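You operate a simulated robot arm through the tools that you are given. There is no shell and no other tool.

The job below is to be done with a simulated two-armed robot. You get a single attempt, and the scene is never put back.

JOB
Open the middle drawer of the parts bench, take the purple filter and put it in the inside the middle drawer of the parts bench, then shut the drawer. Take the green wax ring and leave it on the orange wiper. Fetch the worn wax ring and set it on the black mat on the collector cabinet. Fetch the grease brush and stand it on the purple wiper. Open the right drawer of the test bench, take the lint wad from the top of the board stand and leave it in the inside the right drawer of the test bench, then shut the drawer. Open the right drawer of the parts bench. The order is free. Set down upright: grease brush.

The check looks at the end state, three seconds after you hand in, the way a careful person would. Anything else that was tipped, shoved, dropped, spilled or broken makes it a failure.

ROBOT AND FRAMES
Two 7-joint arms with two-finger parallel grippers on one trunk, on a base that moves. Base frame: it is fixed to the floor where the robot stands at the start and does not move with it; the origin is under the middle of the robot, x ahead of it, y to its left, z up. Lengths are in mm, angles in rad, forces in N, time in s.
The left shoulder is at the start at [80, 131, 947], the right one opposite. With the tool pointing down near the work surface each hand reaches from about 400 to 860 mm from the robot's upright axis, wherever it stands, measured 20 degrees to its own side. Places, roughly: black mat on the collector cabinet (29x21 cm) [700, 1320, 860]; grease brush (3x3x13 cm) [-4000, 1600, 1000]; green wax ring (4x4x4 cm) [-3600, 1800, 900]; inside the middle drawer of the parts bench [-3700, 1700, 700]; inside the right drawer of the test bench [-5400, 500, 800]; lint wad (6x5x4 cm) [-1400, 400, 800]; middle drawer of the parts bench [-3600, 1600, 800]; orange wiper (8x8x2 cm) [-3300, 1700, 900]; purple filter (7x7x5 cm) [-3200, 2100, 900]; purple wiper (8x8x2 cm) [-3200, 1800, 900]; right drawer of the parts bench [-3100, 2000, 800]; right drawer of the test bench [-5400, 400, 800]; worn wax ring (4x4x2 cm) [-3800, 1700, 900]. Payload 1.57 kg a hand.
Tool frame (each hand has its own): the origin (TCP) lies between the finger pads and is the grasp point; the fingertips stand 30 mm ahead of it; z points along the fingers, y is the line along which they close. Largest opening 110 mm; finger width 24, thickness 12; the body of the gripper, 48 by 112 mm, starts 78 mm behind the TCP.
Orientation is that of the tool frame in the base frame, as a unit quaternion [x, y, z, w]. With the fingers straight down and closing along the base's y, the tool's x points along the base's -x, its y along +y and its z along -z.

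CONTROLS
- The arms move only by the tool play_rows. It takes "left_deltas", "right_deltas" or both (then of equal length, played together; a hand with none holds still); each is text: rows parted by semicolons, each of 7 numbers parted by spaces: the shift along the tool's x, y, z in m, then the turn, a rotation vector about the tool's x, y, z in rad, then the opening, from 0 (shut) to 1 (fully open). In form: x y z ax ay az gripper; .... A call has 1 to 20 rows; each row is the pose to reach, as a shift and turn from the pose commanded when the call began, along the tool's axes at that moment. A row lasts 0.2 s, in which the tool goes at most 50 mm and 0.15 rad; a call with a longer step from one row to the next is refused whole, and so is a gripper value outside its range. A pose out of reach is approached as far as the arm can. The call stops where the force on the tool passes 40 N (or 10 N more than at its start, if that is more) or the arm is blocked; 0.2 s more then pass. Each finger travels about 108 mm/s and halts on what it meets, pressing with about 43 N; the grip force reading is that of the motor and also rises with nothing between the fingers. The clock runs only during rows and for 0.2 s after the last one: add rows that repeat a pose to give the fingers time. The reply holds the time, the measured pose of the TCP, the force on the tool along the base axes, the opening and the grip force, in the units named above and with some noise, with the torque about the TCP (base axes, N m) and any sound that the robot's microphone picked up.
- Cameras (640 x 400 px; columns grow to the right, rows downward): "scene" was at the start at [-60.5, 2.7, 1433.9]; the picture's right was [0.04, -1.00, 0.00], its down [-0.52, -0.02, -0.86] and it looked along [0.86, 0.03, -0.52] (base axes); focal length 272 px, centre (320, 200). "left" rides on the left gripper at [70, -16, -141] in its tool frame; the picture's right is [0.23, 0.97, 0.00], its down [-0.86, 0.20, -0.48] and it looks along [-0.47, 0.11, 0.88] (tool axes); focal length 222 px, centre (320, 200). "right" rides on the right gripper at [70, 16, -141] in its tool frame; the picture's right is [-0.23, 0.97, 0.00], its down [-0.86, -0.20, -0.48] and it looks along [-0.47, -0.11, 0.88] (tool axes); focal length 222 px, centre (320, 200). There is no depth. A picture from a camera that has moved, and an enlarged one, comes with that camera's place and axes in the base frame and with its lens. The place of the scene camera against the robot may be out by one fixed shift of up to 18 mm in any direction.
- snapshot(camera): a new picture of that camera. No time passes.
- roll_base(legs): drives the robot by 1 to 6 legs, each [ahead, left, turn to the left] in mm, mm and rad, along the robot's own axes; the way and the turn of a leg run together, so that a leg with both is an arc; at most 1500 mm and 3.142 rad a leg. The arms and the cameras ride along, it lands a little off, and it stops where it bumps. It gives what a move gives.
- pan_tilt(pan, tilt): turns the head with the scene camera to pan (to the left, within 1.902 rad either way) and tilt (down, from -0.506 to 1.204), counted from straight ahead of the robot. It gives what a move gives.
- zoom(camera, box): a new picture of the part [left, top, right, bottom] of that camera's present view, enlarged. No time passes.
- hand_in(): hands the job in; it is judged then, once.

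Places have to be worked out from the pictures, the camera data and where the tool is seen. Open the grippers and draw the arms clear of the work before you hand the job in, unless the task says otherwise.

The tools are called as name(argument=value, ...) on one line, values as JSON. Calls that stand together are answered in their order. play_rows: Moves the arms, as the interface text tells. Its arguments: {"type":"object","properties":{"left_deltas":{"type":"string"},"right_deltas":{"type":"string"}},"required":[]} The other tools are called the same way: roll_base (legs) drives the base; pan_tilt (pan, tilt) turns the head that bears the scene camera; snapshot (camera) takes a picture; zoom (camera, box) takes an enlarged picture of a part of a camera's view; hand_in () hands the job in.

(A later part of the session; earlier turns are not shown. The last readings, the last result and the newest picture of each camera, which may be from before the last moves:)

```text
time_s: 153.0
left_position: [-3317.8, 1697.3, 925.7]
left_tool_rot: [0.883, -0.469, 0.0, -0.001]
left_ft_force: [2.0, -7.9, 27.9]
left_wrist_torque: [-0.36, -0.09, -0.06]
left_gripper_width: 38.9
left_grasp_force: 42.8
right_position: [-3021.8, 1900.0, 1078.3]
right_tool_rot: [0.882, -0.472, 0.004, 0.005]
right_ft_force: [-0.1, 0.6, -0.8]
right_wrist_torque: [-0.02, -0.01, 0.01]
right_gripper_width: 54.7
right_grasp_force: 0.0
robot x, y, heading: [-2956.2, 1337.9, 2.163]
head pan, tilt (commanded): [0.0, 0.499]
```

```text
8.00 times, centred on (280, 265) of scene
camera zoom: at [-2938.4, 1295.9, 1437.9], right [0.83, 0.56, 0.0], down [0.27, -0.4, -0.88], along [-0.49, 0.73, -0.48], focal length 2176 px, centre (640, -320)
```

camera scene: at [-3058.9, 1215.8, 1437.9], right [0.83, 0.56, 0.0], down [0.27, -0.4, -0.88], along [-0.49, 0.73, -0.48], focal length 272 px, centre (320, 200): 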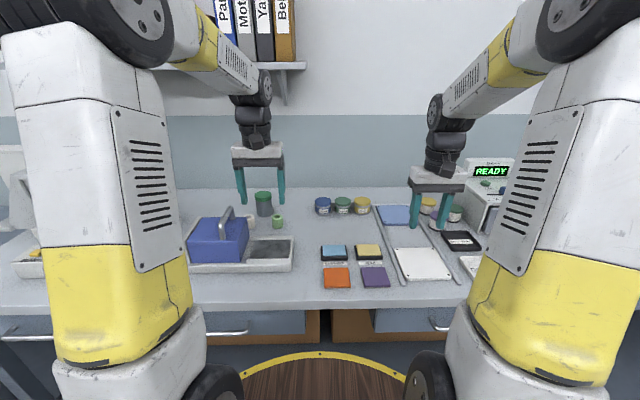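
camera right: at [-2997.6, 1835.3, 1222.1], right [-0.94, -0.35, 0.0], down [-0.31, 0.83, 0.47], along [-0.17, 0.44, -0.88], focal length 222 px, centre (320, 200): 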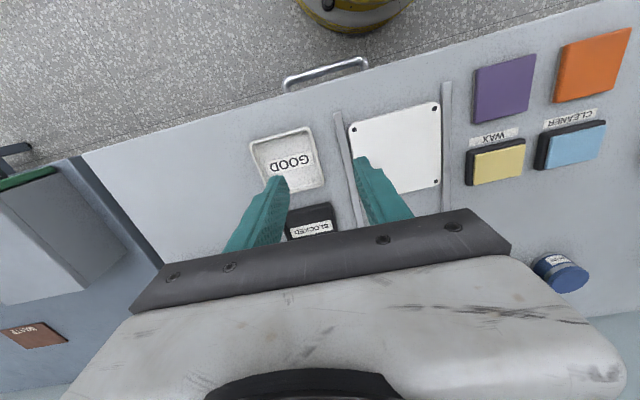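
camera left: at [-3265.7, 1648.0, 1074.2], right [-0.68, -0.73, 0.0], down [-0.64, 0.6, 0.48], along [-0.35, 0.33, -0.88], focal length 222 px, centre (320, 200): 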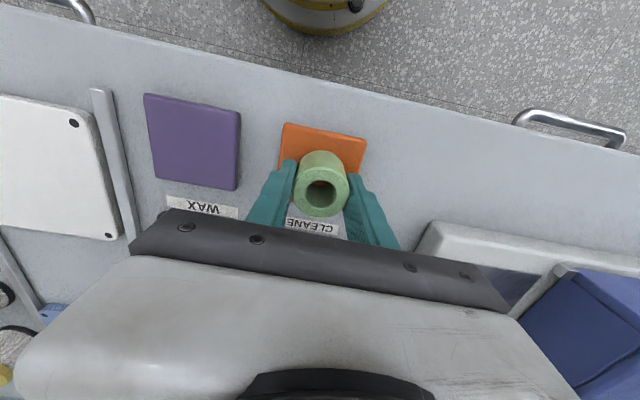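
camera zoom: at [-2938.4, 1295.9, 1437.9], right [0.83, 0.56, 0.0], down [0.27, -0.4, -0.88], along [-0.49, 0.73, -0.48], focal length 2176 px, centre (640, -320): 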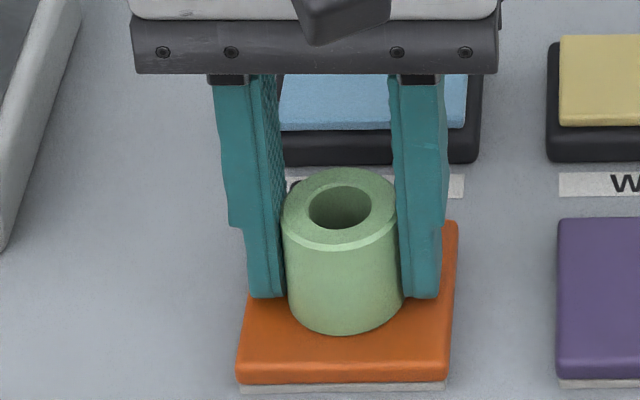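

Contact at z≈926. I relieve 2 mm, open the fingers and lift away.

play_rows(left_deltas="0 0 -0.002 0 0 0 0.2; 0 0 -0.002 0 0 0 0.4; 0 0 -0.002 0 0 0 0.55; 0 0 -0.002 0 0 0 0.6; 0 0 -0.03 0 0 0 0.6; 0 0 -0.07 0 0 0 0.6; 0 0 -0.11 0 0 0 0.6; 0 0 -0.15 0 0 0 0.6; 0 0 -0.18 0 0 0 0.6; 0 0 -0.18 0 0 0 0.6")

snapshot(camera="left")

zoom(camera="scene", box=[220, 220, 340, 295])

```text
time_s: 155.2
left_position: [-3317.7, 1695.0, 1107.6]
left_tool_rot: [0.883, -0.469, 0.0, 0.0]
left_ft_force: [0.5, -0.4, 0.3]
left_wrist_torque: [0.01, 0.04, 0.0]
left_gripper_width: 66.1
left_grasp_force: 0.0
right_position: [-3023.0, 1901.1, 1078.8]
right_tool_rot: [0.882, -0.471, 0.005, 0.004]
right_ft_force: [-0.2, -0.1, -0.3]
right_wrist_torque: [-0.02, 0.01, 0.01]
right_gripper_width: 54.8
right_grasp_force: 0.1
robot x, y, heading: [-2962.2, 1336.6, 2.164]
head pan, tilt (commanded): [0.0, 0.499]
```

```text
taken
camera left: at [-3264.1, 1646.5, 1248.7], right [-0.68, -0.73, 0.0], down [-0.64, 0.6, 0.48], along [-0.35, 0.33, -0.88], focal length 222 px, centre (320, 200)
```

left: 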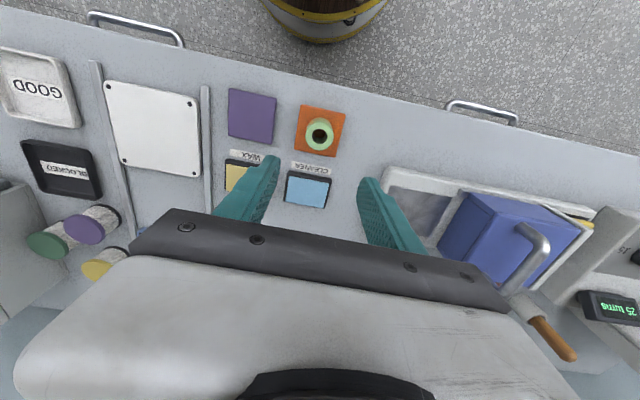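

```text
5.33 times, centred on (280, 258) of scene
camera zoom: at [-2939.1, 1296.8, 1437.9], right [0.83, 0.56, 0.0], down [0.27, -0.4, -0.88], along [-0.49, 0.73, -0.48], focal length 1451 px, centre (533, -107)
```

zoom: 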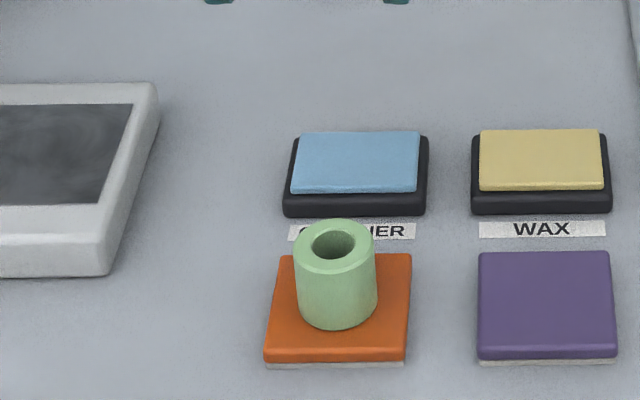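

The green ring stands well on the orange wiper. Next the brush: I raise and retract the left hand a bit and slide the base left about 520 mm towards the cup.

play_rows(left_deltas="0.04 0 -0.02 0 0 0 0.6; 0.08 0 -0.04 0 0 0 0.6; 0.1 0 -0.04 0 0 0 0.6")

roll_base(legs=[[0, 520, 0]])

snapshot(camera="left")

snapshot(camera="right")

snapshot(camera="scene")

```text
time_s: 156.0
left_position: [-3259.9, 1610.6, 1143.9]
left_tool_rot: [0.883, -0.47, 0.0, 0.0]
left_ft_force: [0.1, 0.3, -0.1]
left_wrist_torque: [0.0, -0.02, 0.02]
left_gripper_width: 66.0
left_grasp_force: 0.0
right_position: [-3022.9, 1902.2, 1077.9]
right_tool_rot: [0.881, -0.473, 0.004, 0.005]
right_ft_force: [-0.2, 0.0, 0.9]
right_wrist_torque: [0.01, 0.01, -0.01]
right_gripper_width: 55.3
right_grasp_force: 0.0
robot x, y, heading: [-2953.2, 1340.6, 2.161]
head pan, tilt (commanded): [0.0, 0.499]
```

```text
time_s: 159.1
left_position: [-3688.7, 1314.4, 1145.2]
left_tool_rot: [0.886, -0.464, 0.0, 0.0]
left_ft_force: [-0.3, 0.7, 0.3]
left_wrist_torque: [0.02, 0.0, 0.02]
left_gripper_width: 66.2
left_grasp_force: 0.1
right_position: [-3456.6, 1608.4, 1078.9]
right_tool_rot: [0.885, -0.465, 0.005, 0.005]
right_ft_force: [-0.5, 0.0, -0.1]
right_wrist_torque: [-0.02, 0.01, -0.05]
right_gripper_width: 55.2
right_grasp_force: 0.1
robot x, y, heading: [-3379.8, 1043.4, 2.182]
head pan, tilt (commanded): [0.0, 0.499]
```

```text
taken
camera left: at [-3635.7, 1266.6, 1286.2], right [-0.67, -0.74, 0.0], down [-0.65, 0.59, 0.48], along [-0.36, 0.32, -0.88], focal length 222 px, centre (320, 200)
```

left: 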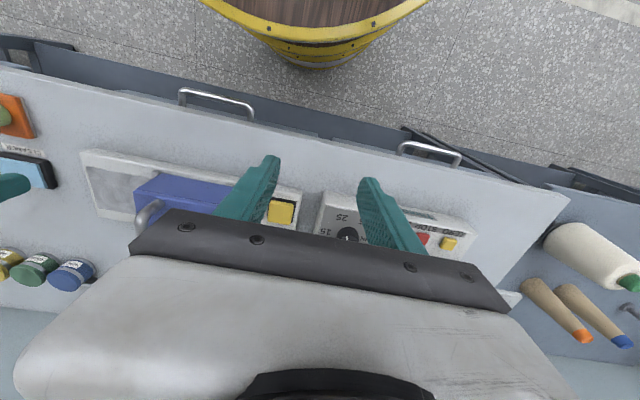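

```text
taken
camera right: at [-3430.3, 1543.1, 1222.1], right [-0.93, -0.37, 0.0], down [-0.32, 0.82, 0.47], along [-0.17, 0.43, -0.88], focal length 222 px, centre (320, 200)
```

right: 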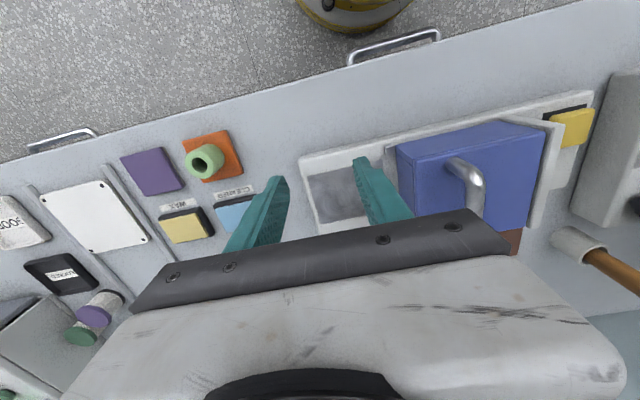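

```text
taken
camera scene: at [-3363.7, 1005.7, 1437.9], right [0.82, 0.57, 0.0], down [0.27, -0.39, -0.88], along [-0.5, 0.72, -0.48], focal length 272 px, centre (320, 200)
```

scene: 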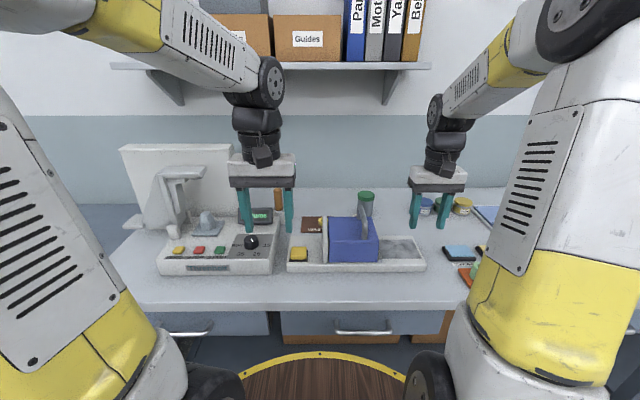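

The brush stands upright in a small cup, its top at about [-3955,1610,1010]. I move the base 40 mm closer and bring the left hand over it at a safe height for a close look.

roll_base(legs=[[40, 0, 0]])

play_rows(left_deltas="-0.045 0.007 0 0 0 0 0.7; -0.09 0.014 -0.01 0 0 0 0.7; -0.135 0.02 -0.015 0 0 0 0.7; -0.18 0.027 -0.015 0 0 0 0.7; -0.225 0.034 -0.015 0 0 0 0.7; -0.26 0.04 -0.015 0 0 0 0.7; -0.26 0.04 -0.015 0 0 0 0.7")

snapshot(camera="left")

snapshot(camera="scene")

```text
time_s: 159.9
left_position: [-3712.2, 1346.9, 1145.6]
left_tool_rot: [0.886, -0.463, -0.001, 0.0]
left_ft_force: [0.1, -0.5, -1.0]
left_wrist_torque: [0.04, 0.0, 0.0]
left_gripper_width: 66.0
left_grasp_force: 0.1
right_position: [-3480.1, 1641.7, 1078.5]
right_tool_rot: [0.886, -0.464, 0.004, 0.006]
right_ft_force: [0.7, -0.2, 0.4]
right_wrist_torque: [0.03, 0.0, -0.03]
right_gripper_width: 55.3
right_grasp_force: 0.1
robot x, y, heading: [-3400.2, 1077.3, 2.177]
head pan, tilt (commanded): [0.0, 0.499]
```

```text
time_s: 161.5
left_position: [-3894.4, 1537.8, 1158.0]
left_tool_rot: [0.886, -0.463, 0.0, 0.001]
left_ft_force: [-0.6, -0.6, 0.8]
left_wrist_torque: [-0.03, 0.0, -0.01]
left_gripper_width: 77.0
left_grasp_force: 0.0
right_position: [-3479.5, 1641.5, 1077.8]
right_tool_rot: [0.885, -0.465, 0.005, 0.004]
right_ft_force: [0.3, 0.4, -1.5]
right_wrist_torque: [-0.02, -0.01, 0.02]
right_gripper_width: 55.1
right_grasp_force: 0.1
robot x, y, heading: [-3404.2, 1078.4, 2.18]
head pan, tilt (commanded): [0.0, 0.499]
```

```text
taken
camera left: at [-3840.1, 1490.2, 1300.0], right [-0.67, -0.74, 0.0], down [-0.65, 0.59, 0.48], along [-0.36, 0.32, -0.88], focal length 222 px, centre (320, 200)
```

left: 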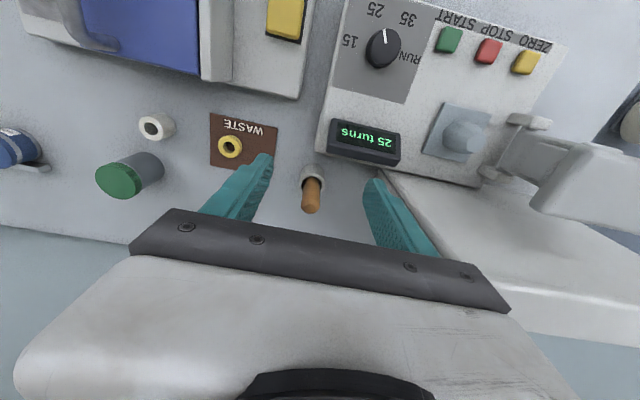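

```text
taken
camera scene: at [-3387.1, 1039.2, 1437.9], right [0.82, 0.57, 0.0], down [0.27, -0.39, -0.88], along [-0.5, 0.72, -0.48], focal length 272 px, centre (320, 200)
```

scene: 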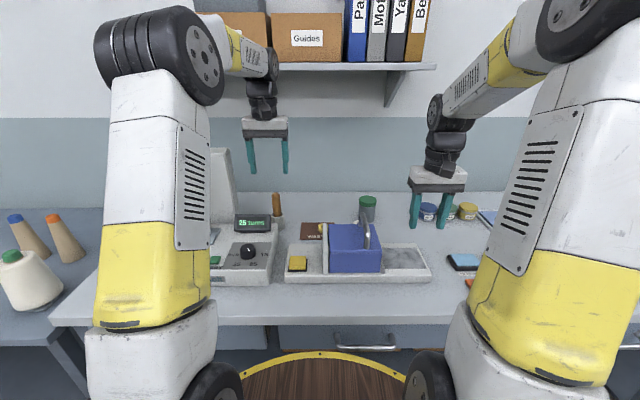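

The brush is centred at about [-3952,1608], vertical, with clearance to the winding machine on the left. I move above it and lower around the handle.

play_rows(left_deltas="-0.045 0.003 0 0 0 0 0.7; -0.091 0.007 0 0 0 0 0.7; -0.091 0.007 0.045 0 0 0 0.7; -0.091 0.007 0.09 0 0 0 0.7; -0.091 0.007 0.12 0 0 0 0.7; -0.091 0.007 0.12 0 0 0 0.7")

snapshot(camera="left")

zoom(camera="scene", box=[200, 120, 360, 220])

```text
time_s: 162.9
left_position: [-3951.2, 1607.7, 1037.3]
left_tool_rot: [0.886, -0.463, 0.0, 0.0]
left_ft_force: [0.4, -0.3, -0.2]
left_wrist_torque: [-0.03, -0.01, 0.01]
left_gripper_width: 77.1
left_grasp_force: 0.1
right_position: [-3479.5, 1642.3, 1078.0]
right_tool_rot: [0.885, -0.465, 0.005, 0.004]
right_ft_force: [-0.7, 0.3, 0.1]
right_wrist_torque: [0.01, 0.03, -0.02]
right_gripper_width: 54.8
right_grasp_force: 0.0
robot x, y, heading: [-3402.3, 1083.2, 2.184]
head pan, tilt (commanded): [0.0, 0.499]
```

```text
taken
camera left: at [-3897.2, 1559.0, 1179.7], right [-0.67, -0.74, 0.0], down [-0.65, 0.59, 0.48], along [-0.36, 0.32, -0.88], focal length 222 px, centre (320, 200)
```

left: 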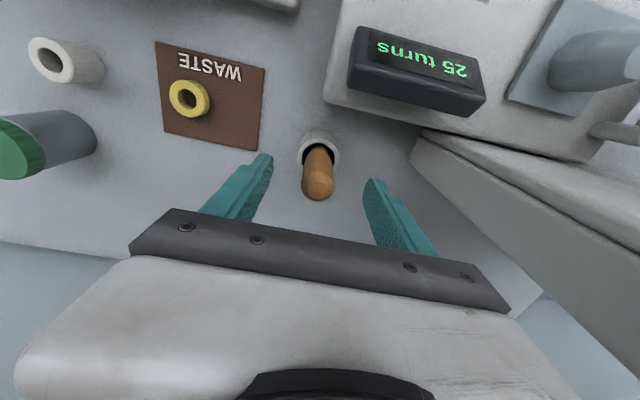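

```text
4.00 times, centred on (280, 170) of scene
camera zoom: at [-3387.1, 1039.2, 1437.9], right [0.82, 0.57, 0.0], down [0.27, -0.39, -0.88], along [-0.5, 0.72, -0.48], focal length 1088 px, centre (480, 320)
```

zoom: 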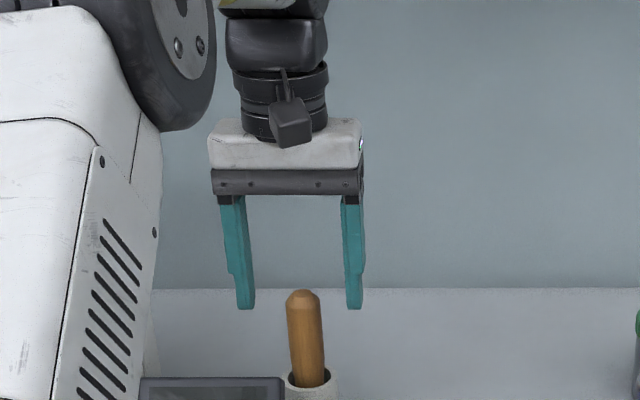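

The handle is between the fingers. I lower to about z=975 and close.

play_rows(left_deltas="-0.005 0 0.03 0 0 0 0.7; -0.005 0 0.055 0 0 0 0.7; -0.005 0 0.062 0 0 0 0.7; -0.005 0 0.062 0 0 0 0.4; -0.005 0 0.062 0 0 0 0.1; -0.005 0 0.062 0 0 0 0.1; -0.005 0 0.062 0 0 0 0.1; -0.005 0 0.062 0 0 0 0.1")

snapshot(camera="left")

zoom(camera="scene", box=[200, 140, 360, 240])

```text
time_s: 164.7
left_position: [-3956.1, 1613.3, 976.2]
left_tool_rot: [0.886, -0.463, 0.0, 0.0]
left_ft_force: [-0.4, 0.3, 0.3]
left_wrist_torque: [-0.02, -0.02, -0.01]
left_gripper_width: 27.5
left_grasp_force: 38.0
right_position: [-3479.9, 1643.5, 1078.2]
right_tool_rot: [0.885, -0.465, 0.004, 0.004]
right_ft_force: [0.0, 0.2, -0.3]
right_wrist_torque: [0.01, 0.01, 0.0]
right_gripper_width: 54.7
right_grasp_force: 0.0
robot x, y, heading: [-3406.7, 1077.5, 2.182]
head pan, tilt (commanded): [0.0, 0.499]
```

```text
taken
camera left: at [-3901.3, 1565.2, 1118.9], right [-0.67, -0.74, 0.0], down [-0.65, 0.59, 0.48], along [-0.36, 0.32, -0.88], focal length 222 px, centre (320, 200)
```

left: 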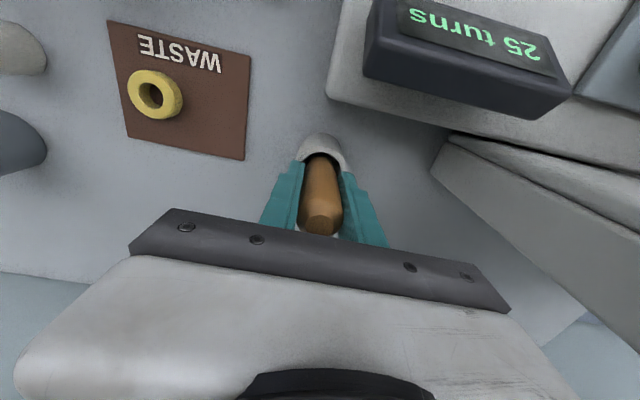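

```text
4.00 times, centred on (280, 190) of scene
camera zoom: at [-3387.1, 1039.2, 1437.9], right [0.82, 0.57, 0.0], down [0.27, -0.39, -0.88], along [-0.5, 0.72, -0.48], focal length 1088 px, centre (480, 240)
```

zoom: 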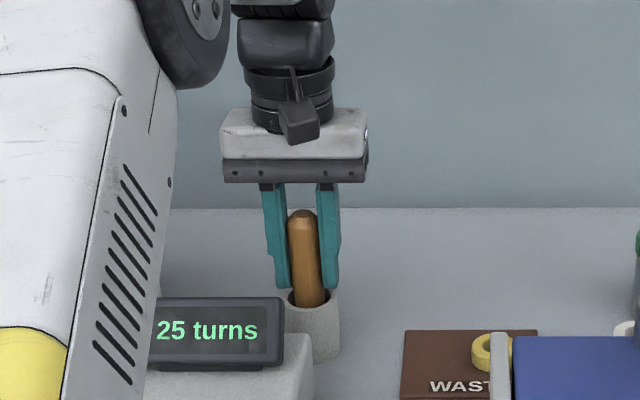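

Gripped at 27.5 mm. I lift the brush straight out of the cup.

play_rows(left_deltas="0 0 -0.02 0 0 0 0.1; 0 0 -0.05 0 0 0 0.1; 0 0 -0.09 0 0 0 0.1; 0 0 -0.13 0 0 0 0.1; 0 0 -0.165 0 0 0 0.1; 0 0 -0.165 0 0 0 0.1")

snapshot(camera="left")

zoom(camera="scene", box=[200, 120, 360, 220])

```text
time_s: 166.1
left_position: [-3953.9, 1612.8, 1142.2]
left_tool_rot: [0.886, -0.464, 0.001, 0.0]
left_ft_force: [-0.8, 0.2, -0.5]
left_wrist_torque: [-0.02, -0.04, 0.0]
left_gripper_width: 27.9
left_grasp_force: 38.1
right_position: [-3480.2, 1640.2, 1079.0]
right_tool_rot: [0.885, -0.465, 0.006, 0.005]
right_ft_force: [0.0, 0.3, 0.4]
right_wrist_torque: [-0.01, 0.04, 0.02]
right_gripper_width: 55.1
right_grasp_force: 0.1
robot x, y, heading: [-3402.8, 1082.1, 2.181]
head pan, tilt (commanded): [0.0, 0.499]
```

```text
taken
camera left: at [-3899.8, 1564.8, 1283.6], right [-0.67, -0.74, 0.0], down [-0.65, 0.59, 0.48], along [-0.35, 0.32, -0.88], focal length 222 px, centre (320, 200)
```

left: 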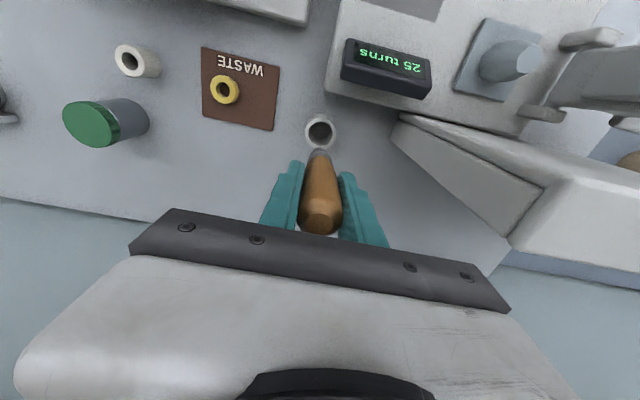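

```text
4.00 times, centred on (280, 170) of scene
camera zoom: at [-3387.1, 1039.2, 1437.9], right [0.82, 0.57, 0.0], down [0.27, -0.39, -0.88], along [-0.5, 0.72, -0.48], focal length 1088 px, centre (480, 320)
```

zoom: 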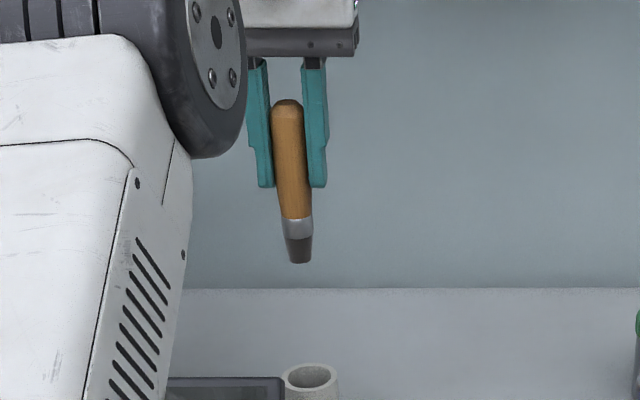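

The brush is held, its lower end about 90 mm below the TCP. I retract it over the bench edge, raised, then slide the base right towards the purple wiper (centre ≈[-3230,1756], top ≈889).

play_rows(left_deltas="0.045 0 -0.01 0 0 0 0.1; 0.09 0 -0.02 0 0 0 0.1; 0.135 0 -0.03 0 0 0 0.1; 0.18 0 -0.03 0 0 0 0.1; 0.225 0 -0.03 0 0 0 0.1; 0.27 0 -0.03 0 0 0 0.1; 0.27 0 -0.03 0 0 0 0.1")

roll_base(legs=[[0, -640, -0.016]])

snapshot(camera="left")

snapshot(camera="right")

snapshot(camera="scene")

```text
time_s: 167.7
left_position: [-3800.8, 1393.0, 1170.6]
left_tool_rot: [0.886, -0.463, 0.0, 0.0]
left_ft_force: [0.3, -0.3, -1.0]
left_wrist_torque: [0.0, 0.0, 0.0]
left_gripper_width: 27.5
left_grasp_force: 37.8
right_position: [-3479.7, 1641.4, 1078.3]
right_tool_rot: [0.885, -0.465, 0.004, 0.004]
right_ft_force: [0.1, 0.1, 1.0]
right_wrist_torque: [0.01, 0.02, -0.01]
right_gripper_width: 55.0
right_grasp_force: 0.1
robot x, y, heading: [-3407.3, 1081.2, 2.178]
head pan, tilt (commanded): [0.0, 0.499]
```

```text
time_s: 171.3
left_position: [-3267.1, 1761.8, 1169.9]
left_tool_rot: [0.882, -0.471, 0.0, 0.0]
left_ft_force: [0.2, -1.1, 0.2]
left_wrist_torque: [0.01, -0.01, 0.03]
left_gripper_width: 27.8
left_grasp_force: 38.1
right_position: [-2942.9, 2005.5, 1078.4]
right_tool_rot: [0.881, -0.473, 0.004, 0.004]
right_ft_force: [-0.2, -0.2, 0.1]
right_wrist_torque: [0.0, 0.01, 0.01]
right_gripper_width: 54.9
right_grasp_force: 0.0
robot x, y, heading: [-2875.8, 1441.7, 2.163]
head pan, tilt (commanded): [0.0, 0.499]
```

```text
taken
camera left: at [-3214.1, 1712.5, 1312.2], right [-0.68, -0.73, 0.0], down [-0.64, 0.6, 0.48], along [-0.35, 0.33, -0.88], focal length 222 px, centre (320, 200)
```

left: 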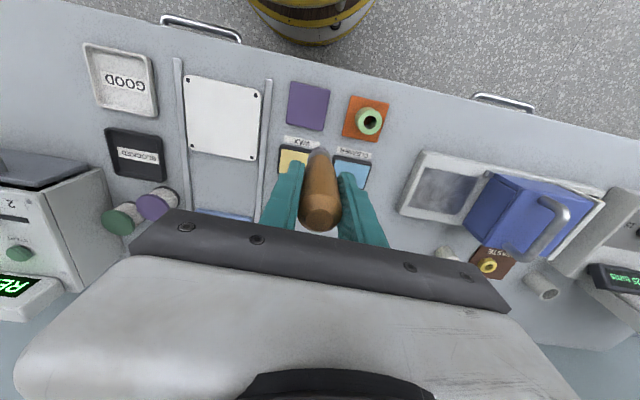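

```text
taken
camera right: at [-2916.6, 1938.4, 1222.1], right [-0.94, -0.35, 0.0], down [-0.31, 0.83, 0.47], along [-0.16, 0.44, -0.88], focal length 222 px, centre (320, 200)
```

right: 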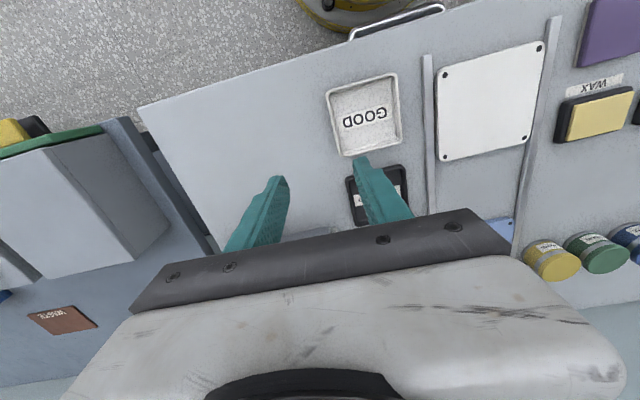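

```text
taken
camera scene: at [-2859.6, 1399.6, 1437.9], right [0.83, 0.56, 0.0], down [0.27, -0.4, -0.88], along [-0.49, 0.73, -0.48], focal length 272 px, centre (320, 200)
```

scene: 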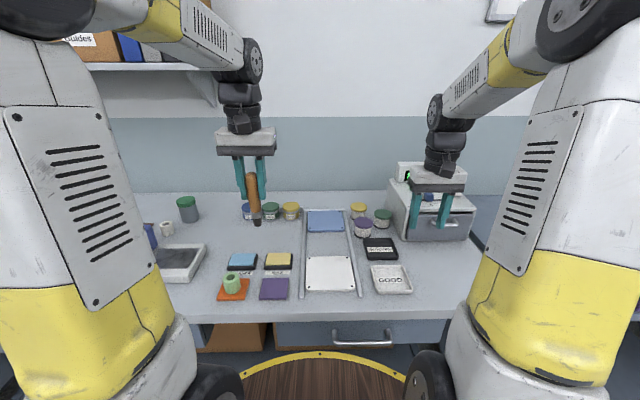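

The purple wiper is confirmed at about [-3231,1758]. I bring the brush over it and lower until its end is about 20 mm above the wiper.

play_rows(left_deltas="0.01 -0.013 0 0 0 0 0.1; 0.019 -0.025 0.01 0 0 0 0.1; 0.019 -0.025 0.05 0 0 0 0.1; 0.019 -0.025 0.095 0 0 0 0.1; 0.019 -0.025 0.14 0 0 0 0.1; 0.019 -0.025 0.165 0 0 0 0.1; 0.019 -0.025 0.165 0 0 0 0.1")

snapshot(camera="left")

zoom(camera="scene", box=[200, 220, 360, 320])

snapshot(camera="right")

```text
time_s: 172.9
left_position: [-3237.1, 1759.0, 1005.6]
left_tool_rot: [0.882, -0.471, 0.0, 0.0]
left_ft_force: [0.5, -0.1, -0.2]
left_wrist_torque: [-0.01, 0.06, 0.02]
left_gripper_width: 27.4
left_grasp_force: 37.7
right_position: [-2942.0, 2003.1, 1078.1]
right_tool_rot: [0.882, -0.472, 0.005, 0.004]
right_ft_force: [-0.3, 0.4, -0.1]
right_wrist_torque: [-0.01, 0.02, 0.0]
right_gripper_width: 55.0
right_grasp_force: 0.0
robot x, y, heading: [-2873.3, 1440.9, 2.164]
head pan, tilt (commanded): [0.0, 0.499]
```

```text
taken
camera left: at [-3184.4, 1709.8, 1146.4], right [-0.68, -0.73, 0.0], down [-0.64, 0.6, 0.48], along [-0.35, 0.33, -0.88], focal length 222 px, centre (320, 200)
```

left: 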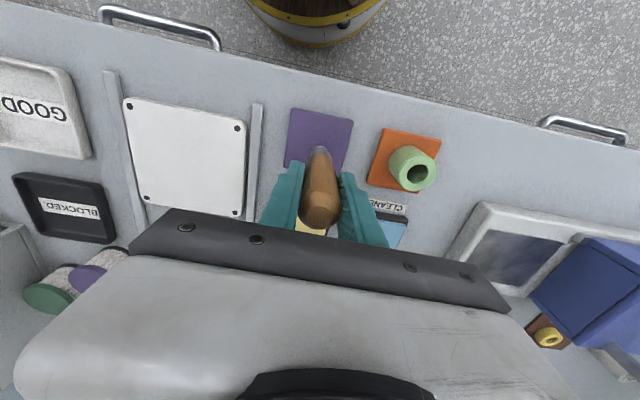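

```text
4.00 times, centred on (280, 270) of scene
camera zoom: at [-2859.6, 1399.7, 1437.9], right [0.83, 0.56, 0.0], down [0.27, -0.4, -0.88], along [-0.49, 0.73, -0.48], focal length 1088 px, centre (480, -80)
```

zoom: 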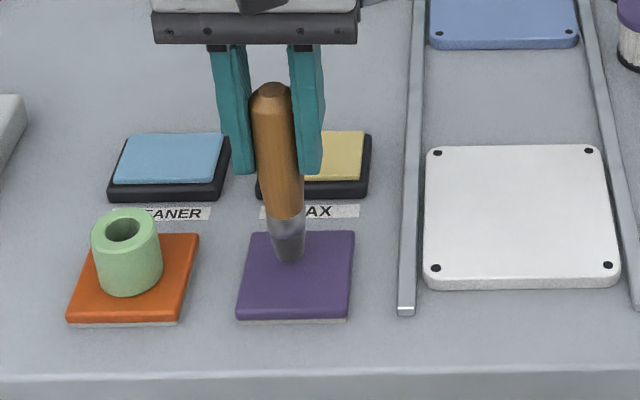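

```text
taken
camera right: at [-2916.6, 1938.4, 1222.1], right [-0.94, -0.35, 0.0], down [-0.31, 0.83, 0.47], along [-0.16, 0.44, -0.88], focal length 222 px, centre (320, 200)
```

right: 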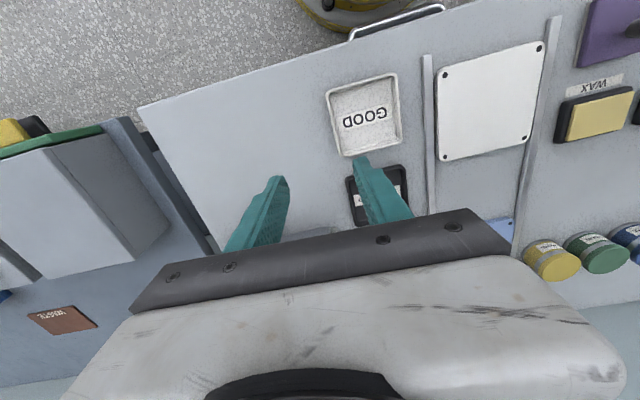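

The brush is aligned over the wiper's centre, about 20 mm above. I lower 14 mm and then check.

play_rows(left_deltas="0 0 0.007 0 0 0 0.1; 0 0 0.014 0 0 0 0.1; 0 0 0.014 0 0 0 0.1")

zoom(camera="scene", box=[240, 240, 320, 290])

```text
time_s: 173.7
left_position: [-3236.3, 1759.7, 991.8]
left_tool_rot: [0.882, -0.472, -0.002, -0.001]
left_ft_force: [-5.3, 1.3, 25.9]
left_wrist_torque: [-0.05, 0.83, -0.07]
left_gripper_width: 27.1
left_grasp_force: 38.1
right_position: [-2941.6, 2002.2, 1078.0]
right_tool_rot: [0.882, -0.472, 0.005, 0.004]
right_ft_force: [1.2, 0.1, -0.1]
right_wrist_torque: [0.0, -0.01, 0.0]
right_gripper_width: 54.9
right_grasp_force: 0.0
robot x, y, heading: [-2873.0, 1439.1, 2.165]
head pan, tilt (commanded): [0.0, 0.499]
```

```text
8.00 times, centred on (280, 265) of scene
camera zoom: at [-2859.3, 1399.3, 1437.9], right [0.83, 0.56, 0.0], down [0.27, -0.4, -0.88], along [-0.49, 0.73, -0.48], focal length 2176 px, centre (640, -320)
```

zoom: 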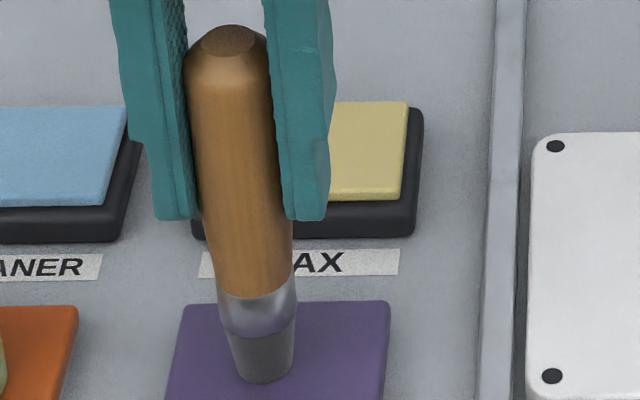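

The brush end touches the wiper with 26 N. I relieve about 1.5 mm and read the force before opening.

play_rows(left_deltas="0 0 -0.0015 0 0 0 0.1; 0 0 -0.0015 0 0 0 0.1")

zoom(camera="scene", box=[240, 240, 320, 290])

snapshot(camera="left")

```text
time_s: 174.3
left_position: [-3235.7, 1758.3, 991.5]
left_tool_rot: [0.882, -0.471, 0.002, 0.001]
left_ft_force: [0.0, 0.4, 1.3]
left_wrist_torque: [-0.06, 0.08, 0.03]
left_gripper_width: 27.4
left_grasp_force: 38.0
right_position: [-2942.2, 2002.8, 1077.9]
right_tool_rot: [0.882, -0.472, 0.005, 0.004]
right_ft_force: [0.6, 0.0, 0.7]
right_wrist_torque: [-0.02, -0.01, -0.02]
right_gripper_width: 54.9
right_grasp_force: 0.0
robot x, y, heading: [-2878.3, 1442.4, 2.165]
head pan, tilt (commanded): [0.0, 0.499]
```

```text
8.00 times, centred on (280, 265) of scene
camera zoom: at [-2859.6, 1399.7, 1437.9], right [0.83, 0.56, 0.0], down [0.27, -0.4, -0.88], along [-0.49, 0.73, -0.48], focal length 2176 px, centre (640, -320)
```

zoom: 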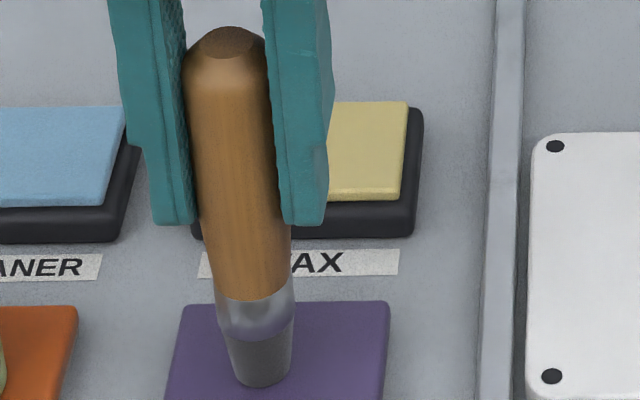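

```text
taken
camera left: at [-3183.5, 1709.5, 1133.7], right [-0.68, -0.73, 0.0], down [-0.64, 0.6, 0.47], along [-0.35, 0.32, -0.88], focal length 222 px, centre (320, 200)
```

left: 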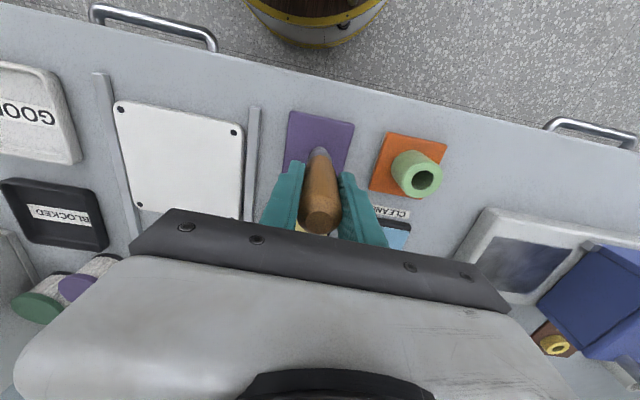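

Force is nearly zero with the end just touching. I open the fingers in small steps and look before lifting.

play_rows(left_deltas="0 0 0 0 0 0 0.3; 0 0 0 0 0 0 0.4; 0 0 0 0 0 0 0.5; 0 0 0 0 0 0 0.55; 0 0 0 0 0 0 0.55")

zoom(camera="scene", box=[220, 210, 340, 285])

snapshot(camera="left")

```text
time_s: 175.5
left_position: [-3236.1, 1759.2, 992.7]
left_tool_rot: [0.882, -0.472, 0.001, 0.0]
left_ft_force: [-0.5, 0.0, 0.1]
left_wrist_torque: [-0.01, 0.01, -0.01]
left_gripper_width: 60.5
left_grasp_force: 0.0
right_position: [-2941.4, 2004.2, 1077.3]
right_tool_rot: [0.881, -0.473, 0.005, 0.005]
right_ft_force: [0.3, 0.3, -0.8]
right_wrist_torque: [0.0, 0.02, -0.01]
right_gripper_width: 55.1
right_grasp_force: 0.1
robot x, y, heading: [-2876.5, 1441.3, 2.161]
head pan, tilt (commanded): [0.0, 0.499]
```

```text
5.33 times, centred on (280, 248) of scene
camera zoom: at [-2859.6, 1399.7, 1437.9], right [0.83, 0.56, 0.0], down [0.27, -0.4, -0.88], along [-0.49, 0.73, -0.48], focal length 1451 px, centre (533, -53)
```

zoom: 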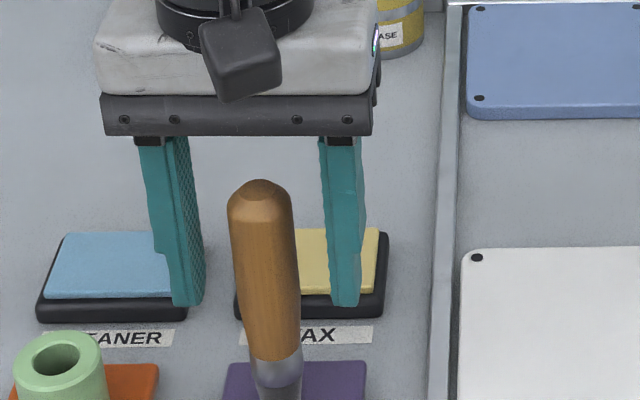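

```text
taken
camera left: at [-3184.0, 1710.0, 1134.5], right [-0.68, -0.73, 0.0], down [-0.64, 0.6, 0.48], along [-0.35, 0.33, -0.88], focal length 222 px, centre (320, 200)
```

left: 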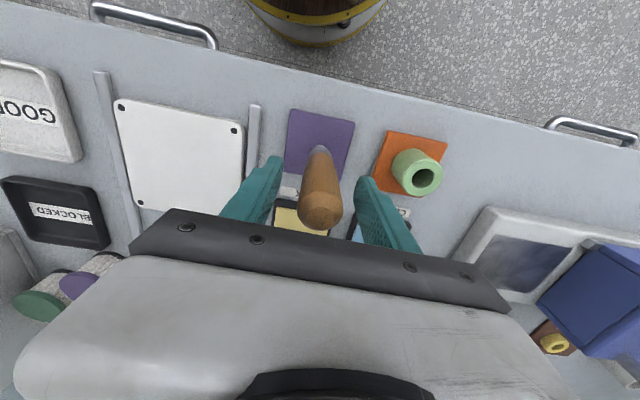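

The brush stands by itself on the purple wiper. I lift the left hand straight up and clear.

play_rows(left_deltas="0 0 -0.02 0 0 0 0.6; 0 0 -0.06 0 0 0 0.6; 0 0 -0.1 0 0 0 0.6; 0 0 -0.14 0 0 0 0.6; 0 0 -0.17 0 0 0 0.6; 0.04 0 -0.17 0 0 0 0.6; 0.08 0 -0.17 0 0 0 0.6; 0.08 0 -0.17 0 0 0 0.6")

snapshot(camera="scene")

zoom(camera="scene", box=[200, 200, 360, 300])

snapshot(camera="left")

```text
time_s: 177.3
left_position: [-3191.2, 1691.8, 1162.2]
left_tool_rot: [0.882, -0.472, 0.001, 0.0]
left_ft_force: [0.4, -0.4, 0.8]
left_wrist_torque: [0.0, 0.02, 0.02]
left_gripper_width: 66.0
left_grasp_force: 0.0
right_position: [-2942.3, 2004.2, 1078.9]
right_tool_rot: [0.881, -0.472, 0.004, 0.003]
right_ft_force: [0.7, -0.3, 0.2]
right_wrist_torque: [0.01, 0.01, 0.02]
right_gripper_width: 55.0
right_grasp_force: 0.1
robot x, y, heading: [-2878.3, 1435.6, 2.165]
head pan, tilt (commanded): [0.0, 0.499]
```

```text
taken
camera scene: at [-2859.6, 1399.6, 1437.9], right [0.83, 0.56, 0.0], down [0.27, -0.4, -0.88], along [-0.49, 0.73, -0.48], focal length 272 px, centre (320, 200)
```

scene: 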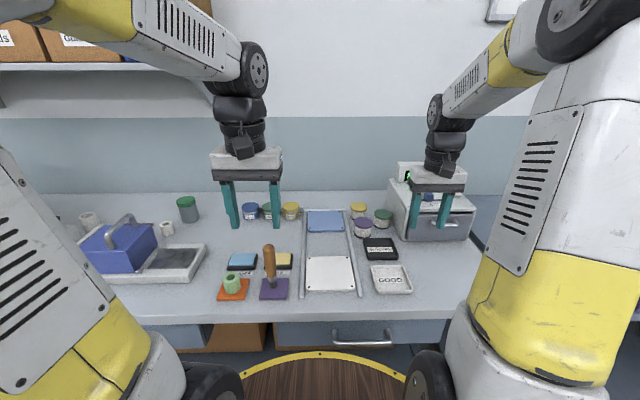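

```text
4.00 times, centred on (280, 250) of scene
camera zoom: at [-2859.6, 1399.6, 1437.9], right [0.83, 0.56, 0.0], down [0.27, -0.4, -0.88], along [-0.49, 0.73, -0.48], focal length 1088 px, centre (480, 0)
```

zoom: 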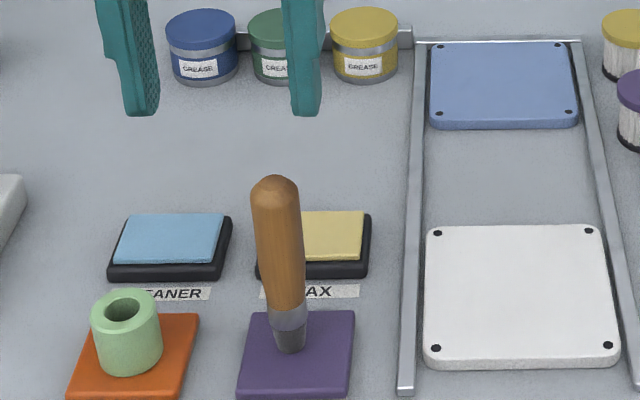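

```text
taken
camera left: at [-3138.3, 1643.6, 1303.8], right [-0.68, -0.73, 0.0], down [-0.64, 0.6, 0.48], along [-0.35, 0.33, -0.88], focal length 222 px, centre (320, 200)
```

left: 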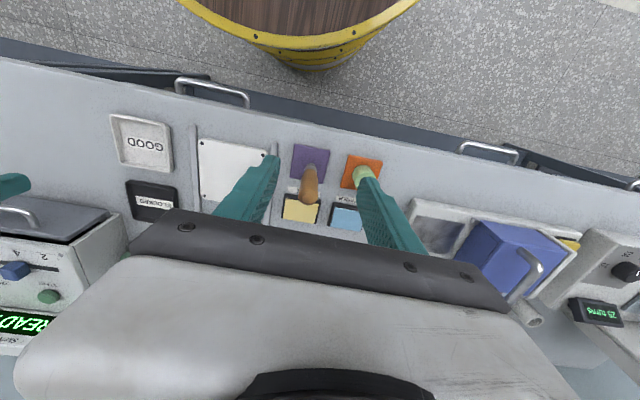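

The brush stands upright on the purple wiper and the green ring is in place. Next is the purple filter at about [-3150,2116]; I shift the base right 300 mm so that it lies before the left arm.

roll_base(legs=[[0, -300, 0]])

snapshot(camera="left")

snapshot(camera="scene")

```text
time_s: 179.3
left_position: [-2952.3, 1853.0, 1162.1]
left_tool_rot: [0.885, -0.466, 0.0, 0.0]
left_ft_force: [0.4, 0.1, 0.5]
left_wrist_torque: [0.0, -0.01, 0.02]
left_gripper_width: 66.1
left_grasp_force: 0.1
right_position: [-2705.8, 2167.6, 1078.9]
right_tool_rot: [0.884, -0.467, 0.005, 0.004]
right_ft_force: [-0.1, 0.1, 0.3]
right_wrist_torque: [0.03, 0.03, 0.0]
right_gripper_width: 55.1
right_grasp_force: 0.0
robot x, y, heading: [-2631.3, 1606.7, 2.176]
head pan, tilt (commanded): [0.0, 0.499]
```

```text
taken
camera left: at [-2898.6, 1805.2, 1303.9], right [-0.67, -0.74, 0.0], down [-0.65, 0.59, 0.48], along [-0.35, 0.32, -0.88], focal length 222 px, centre (320, 200)
```

left: 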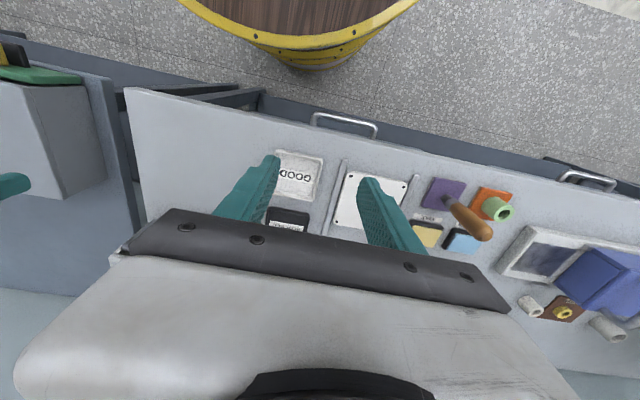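

```text
taken
camera scene: at [-2616.8, 1564.5, 1437.9], right [0.82, 0.57, 0.0], down [0.27, -0.39, -0.88], along [-0.5, 0.72, -0.48], focal length 272 px, centre (320, 200)
```

scene: 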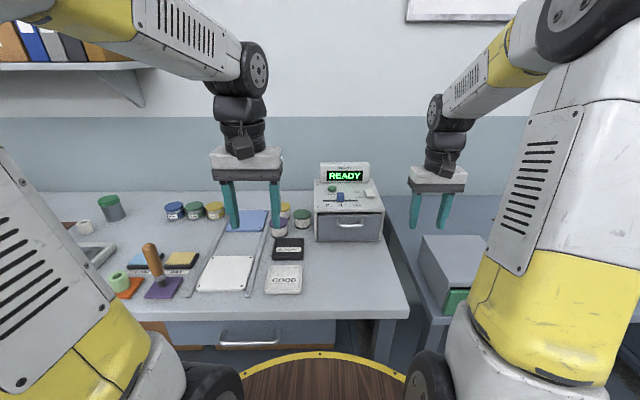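

I carry the left hand above the purple filter, turning it 0.35 rad so that the right finger keeps clear of the green filter, and look again.

play_rows(left_deltas="-0.047 0.002 0 0 0 0.05 0.87; -0.094 0.004 0 0 0 0.1 0.87; -0.141 0.006 0.005 0 0 0.15 0.87; -0.188 0.008 0.02 0 0 0.2 0.87; -0.235 0.01 0.035 0 0 0.25 0.87; -0.282 0.012 0.05 0 0 0.3 0.87; -0.329 0.014 0.065 0 0 0.35 0.87; -0.329 0.014 0.1 0 0 0.35 0.87; -0.329 0.014 0.1 0 0 0.35 0.87")

snapshot(camera="left")

zoom(camera="scene", box=[200, 150, 360, 250])

```text
time_s: 181.3
left_position: [-3146.6, 2116.6, 1063.4]
left_tool_rot: [0.79, -0.613, 0.001, 0.001]
left_ft_force: [0.5, -0.5, 0.1]
left_wrist_torque: [0.02, 0.02, -0.01]
left_gripper_width: 95.7
left_grasp_force: 0.0
right_position: [-2706.5, 2168.4, 1078.0]
right_tool_rot: [0.884, -0.467, 0.004, 0.004]
right_ft_force: [-0.4, 0.5, -0.7]
right_wrist_torque: [0.01, 0.0, -0.02]
right_gripper_width: 55.0
right_grasp_force: 0.1
robot x, y, heading: [-2632.8, 1606.0, 2.175]
head pan, tilt (commanded): [0.0, 0.499]
```

```text
taken
camera left: at [-3113.6, 2052.5, 1205.7], right [-0.89, -0.46, 0.0], down [-0.41, 0.78, 0.48], along [-0.22, 0.42, -0.88], focal length 222 px, centre (320, 200)
```

left: 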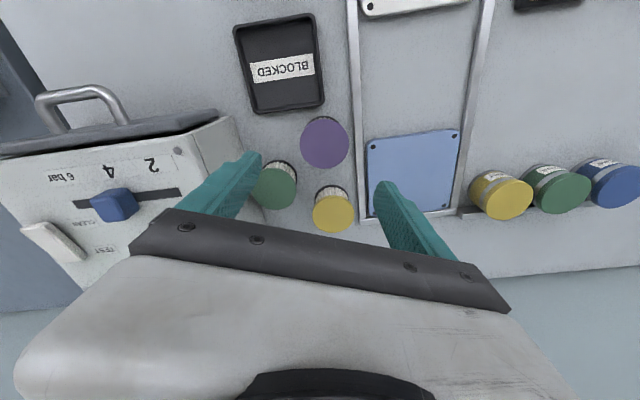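

```text
4.00 times, centred on (280, 200) of scene
camera zoom: at [-2616.8, 1564.7, 1437.9], right [0.82, 0.57, 0.0], down [0.27, -0.39, -0.88], along [-0.5, 0.72, -0.48], focal length 1088 px, centre (480, 200)
```

zoom: 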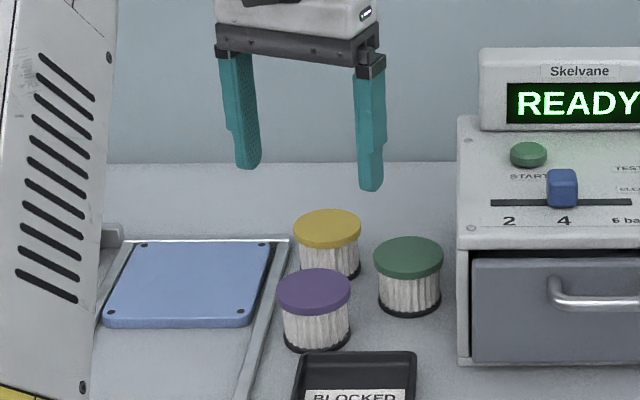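

Purple filter lid is at about [-3150,2112]; the rotated fingers clear the green and yellow filters. I correct by a few millimetres, narrow to 86 mm and lower to z≈955.

play_rows(left_deltas="0.0035 0.0047 0.03 0 0 0 0.78; 0.0035 0.0047 0.065 0 0 0 0.78; 0.0035 0.0047 0.105 0 0 0 0.78; 0.0035 0.0047 0.105 0 0 0 0.78")

snapshot(camera="left")

zoom(camera="scene", box=[200, 160, 360, 260])

```text
time_s: 182.3
left_position: [-3152.7, 2111.6, 959.8]
left_tool_rot: [0.79, -0.613, 0.0, 0.0]
left_ft_force: [0.1, 0.8, -0.3]
left_wrist_torque: [0.0, -0.02, -0.01]
left_gripper_width: 85.9
left_grasp_force: 0.0
right_position: [-2706.9, 2167.4, 1078.1]
right_tool_rot: [0.884, -0.467, 0.005, 0.005]
right_ft_force: [0.3, 0.4, -0.2]
right_wrist_torque: [-0.03, 0.04, 0.07]
right_gripper_width: 54.9
right_grasp_force: 0.0
robot x, y, heading: [-2632.7, 1607.6, 2.175]
head pan, tilt (commanded): [0.0, 0.499]
```

```text
taken
camera left: at [-3118.9, 2047.8, 1101.6], right [-0.89, -0.46, 0.0], down [-0.41, 0.78, 0.48], along [-0.22, 0.42, -0.88], focal length 222 px, centre (320, 200)
```

left: 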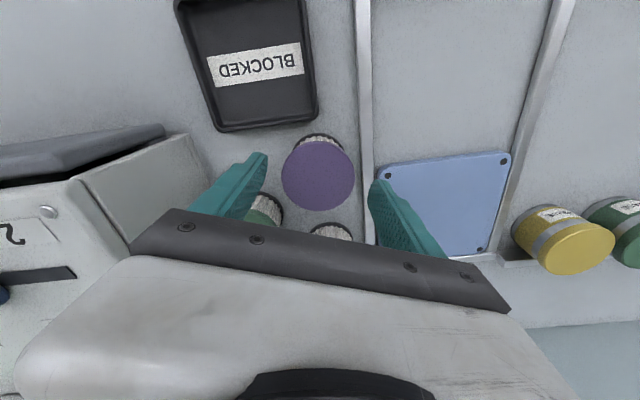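

```text
4.00 times, centred on (280, 210) of scene
camera zoom: at [-2616.8, 1564.6, 1437.9], right [0.82, 0.57, 0.0], down [0.27, -0.39, -0.88], along [-0.5, 0.72, -0.48], focal length 1088 px, centre (480, 160)
```

zoom: 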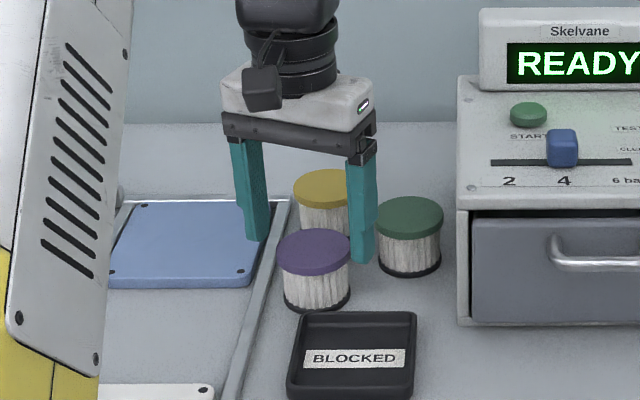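

The lid top is near z≈918. I narrow to 78 mm, shift slightly and lower to z≈926, then close.

play_rows(left_deltas="0.003 -0.003 0 0 0 0 0.71; 0.003 -0.003 0.015 0 0 0 0.71; 0.003 -0.003 0.028 0 0 0 0.71; 0.003 -0.003 0.034 0 0 0 0.71; 0.003 -0.003 0.034 0 0 0 0.71")

snapshot(camera="left")

zoom(camera="scene", box=[230, 180, 310, 230])

```text
time_s: 183.5
left_position: [-3149.7, 2110.1, 923.5]
left_tool_rot: [0.79, -0.613, 0.001, 0.0]
left_ft_force: [-0.5, 0.6, 1.0]
left_wrist_torque: [0.0, -0.01, -0.01]
left_gripper_width: 78.1
left_grasp_force: 0.0
right_position: [-2705.3, 2168.2, 1077.7]
right_tool_rot: [0.884, -0.467, 0.005, 0.004]
right_ft_force: [0.2, -0.5, -0.8]
right_wrist_torque: [0.03, 0.0, 0.03]
right_gripper_width: 55.2
right_grasp_force: 0.2
robot x, y, heading: [-2634.3, 1606.6, 2.177]
head pan, tilt (commanded): [0.0, 0.499]
```

```text
taken
camera left: at [-3115.4, 2046.9, 1065.2], right [-0.89, -0.46, 0.0], down [-0.41, 0.78, 0.48], along [-0.22, 0.42, -0.88], focal length 222 px, centre (320, 200)
```

left: 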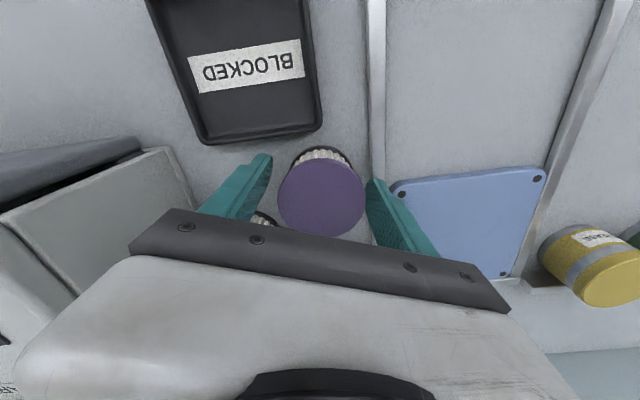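

```text
8.00 times, centred on (270, 205) of scene
camera zoom: at [-2616.8, 1564.6, 1437.9], right [0.82, 0.57, 0.0], down [0.27, -0.39, -0.88], along [-0.5, 0.72, -0.48], focal length 2176 px, centre (720, 160)
```

zoom: 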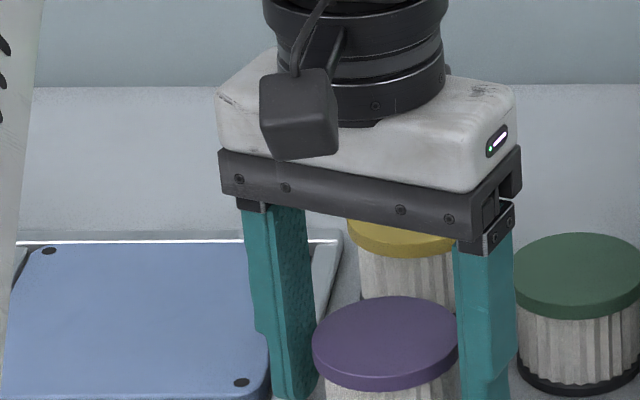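

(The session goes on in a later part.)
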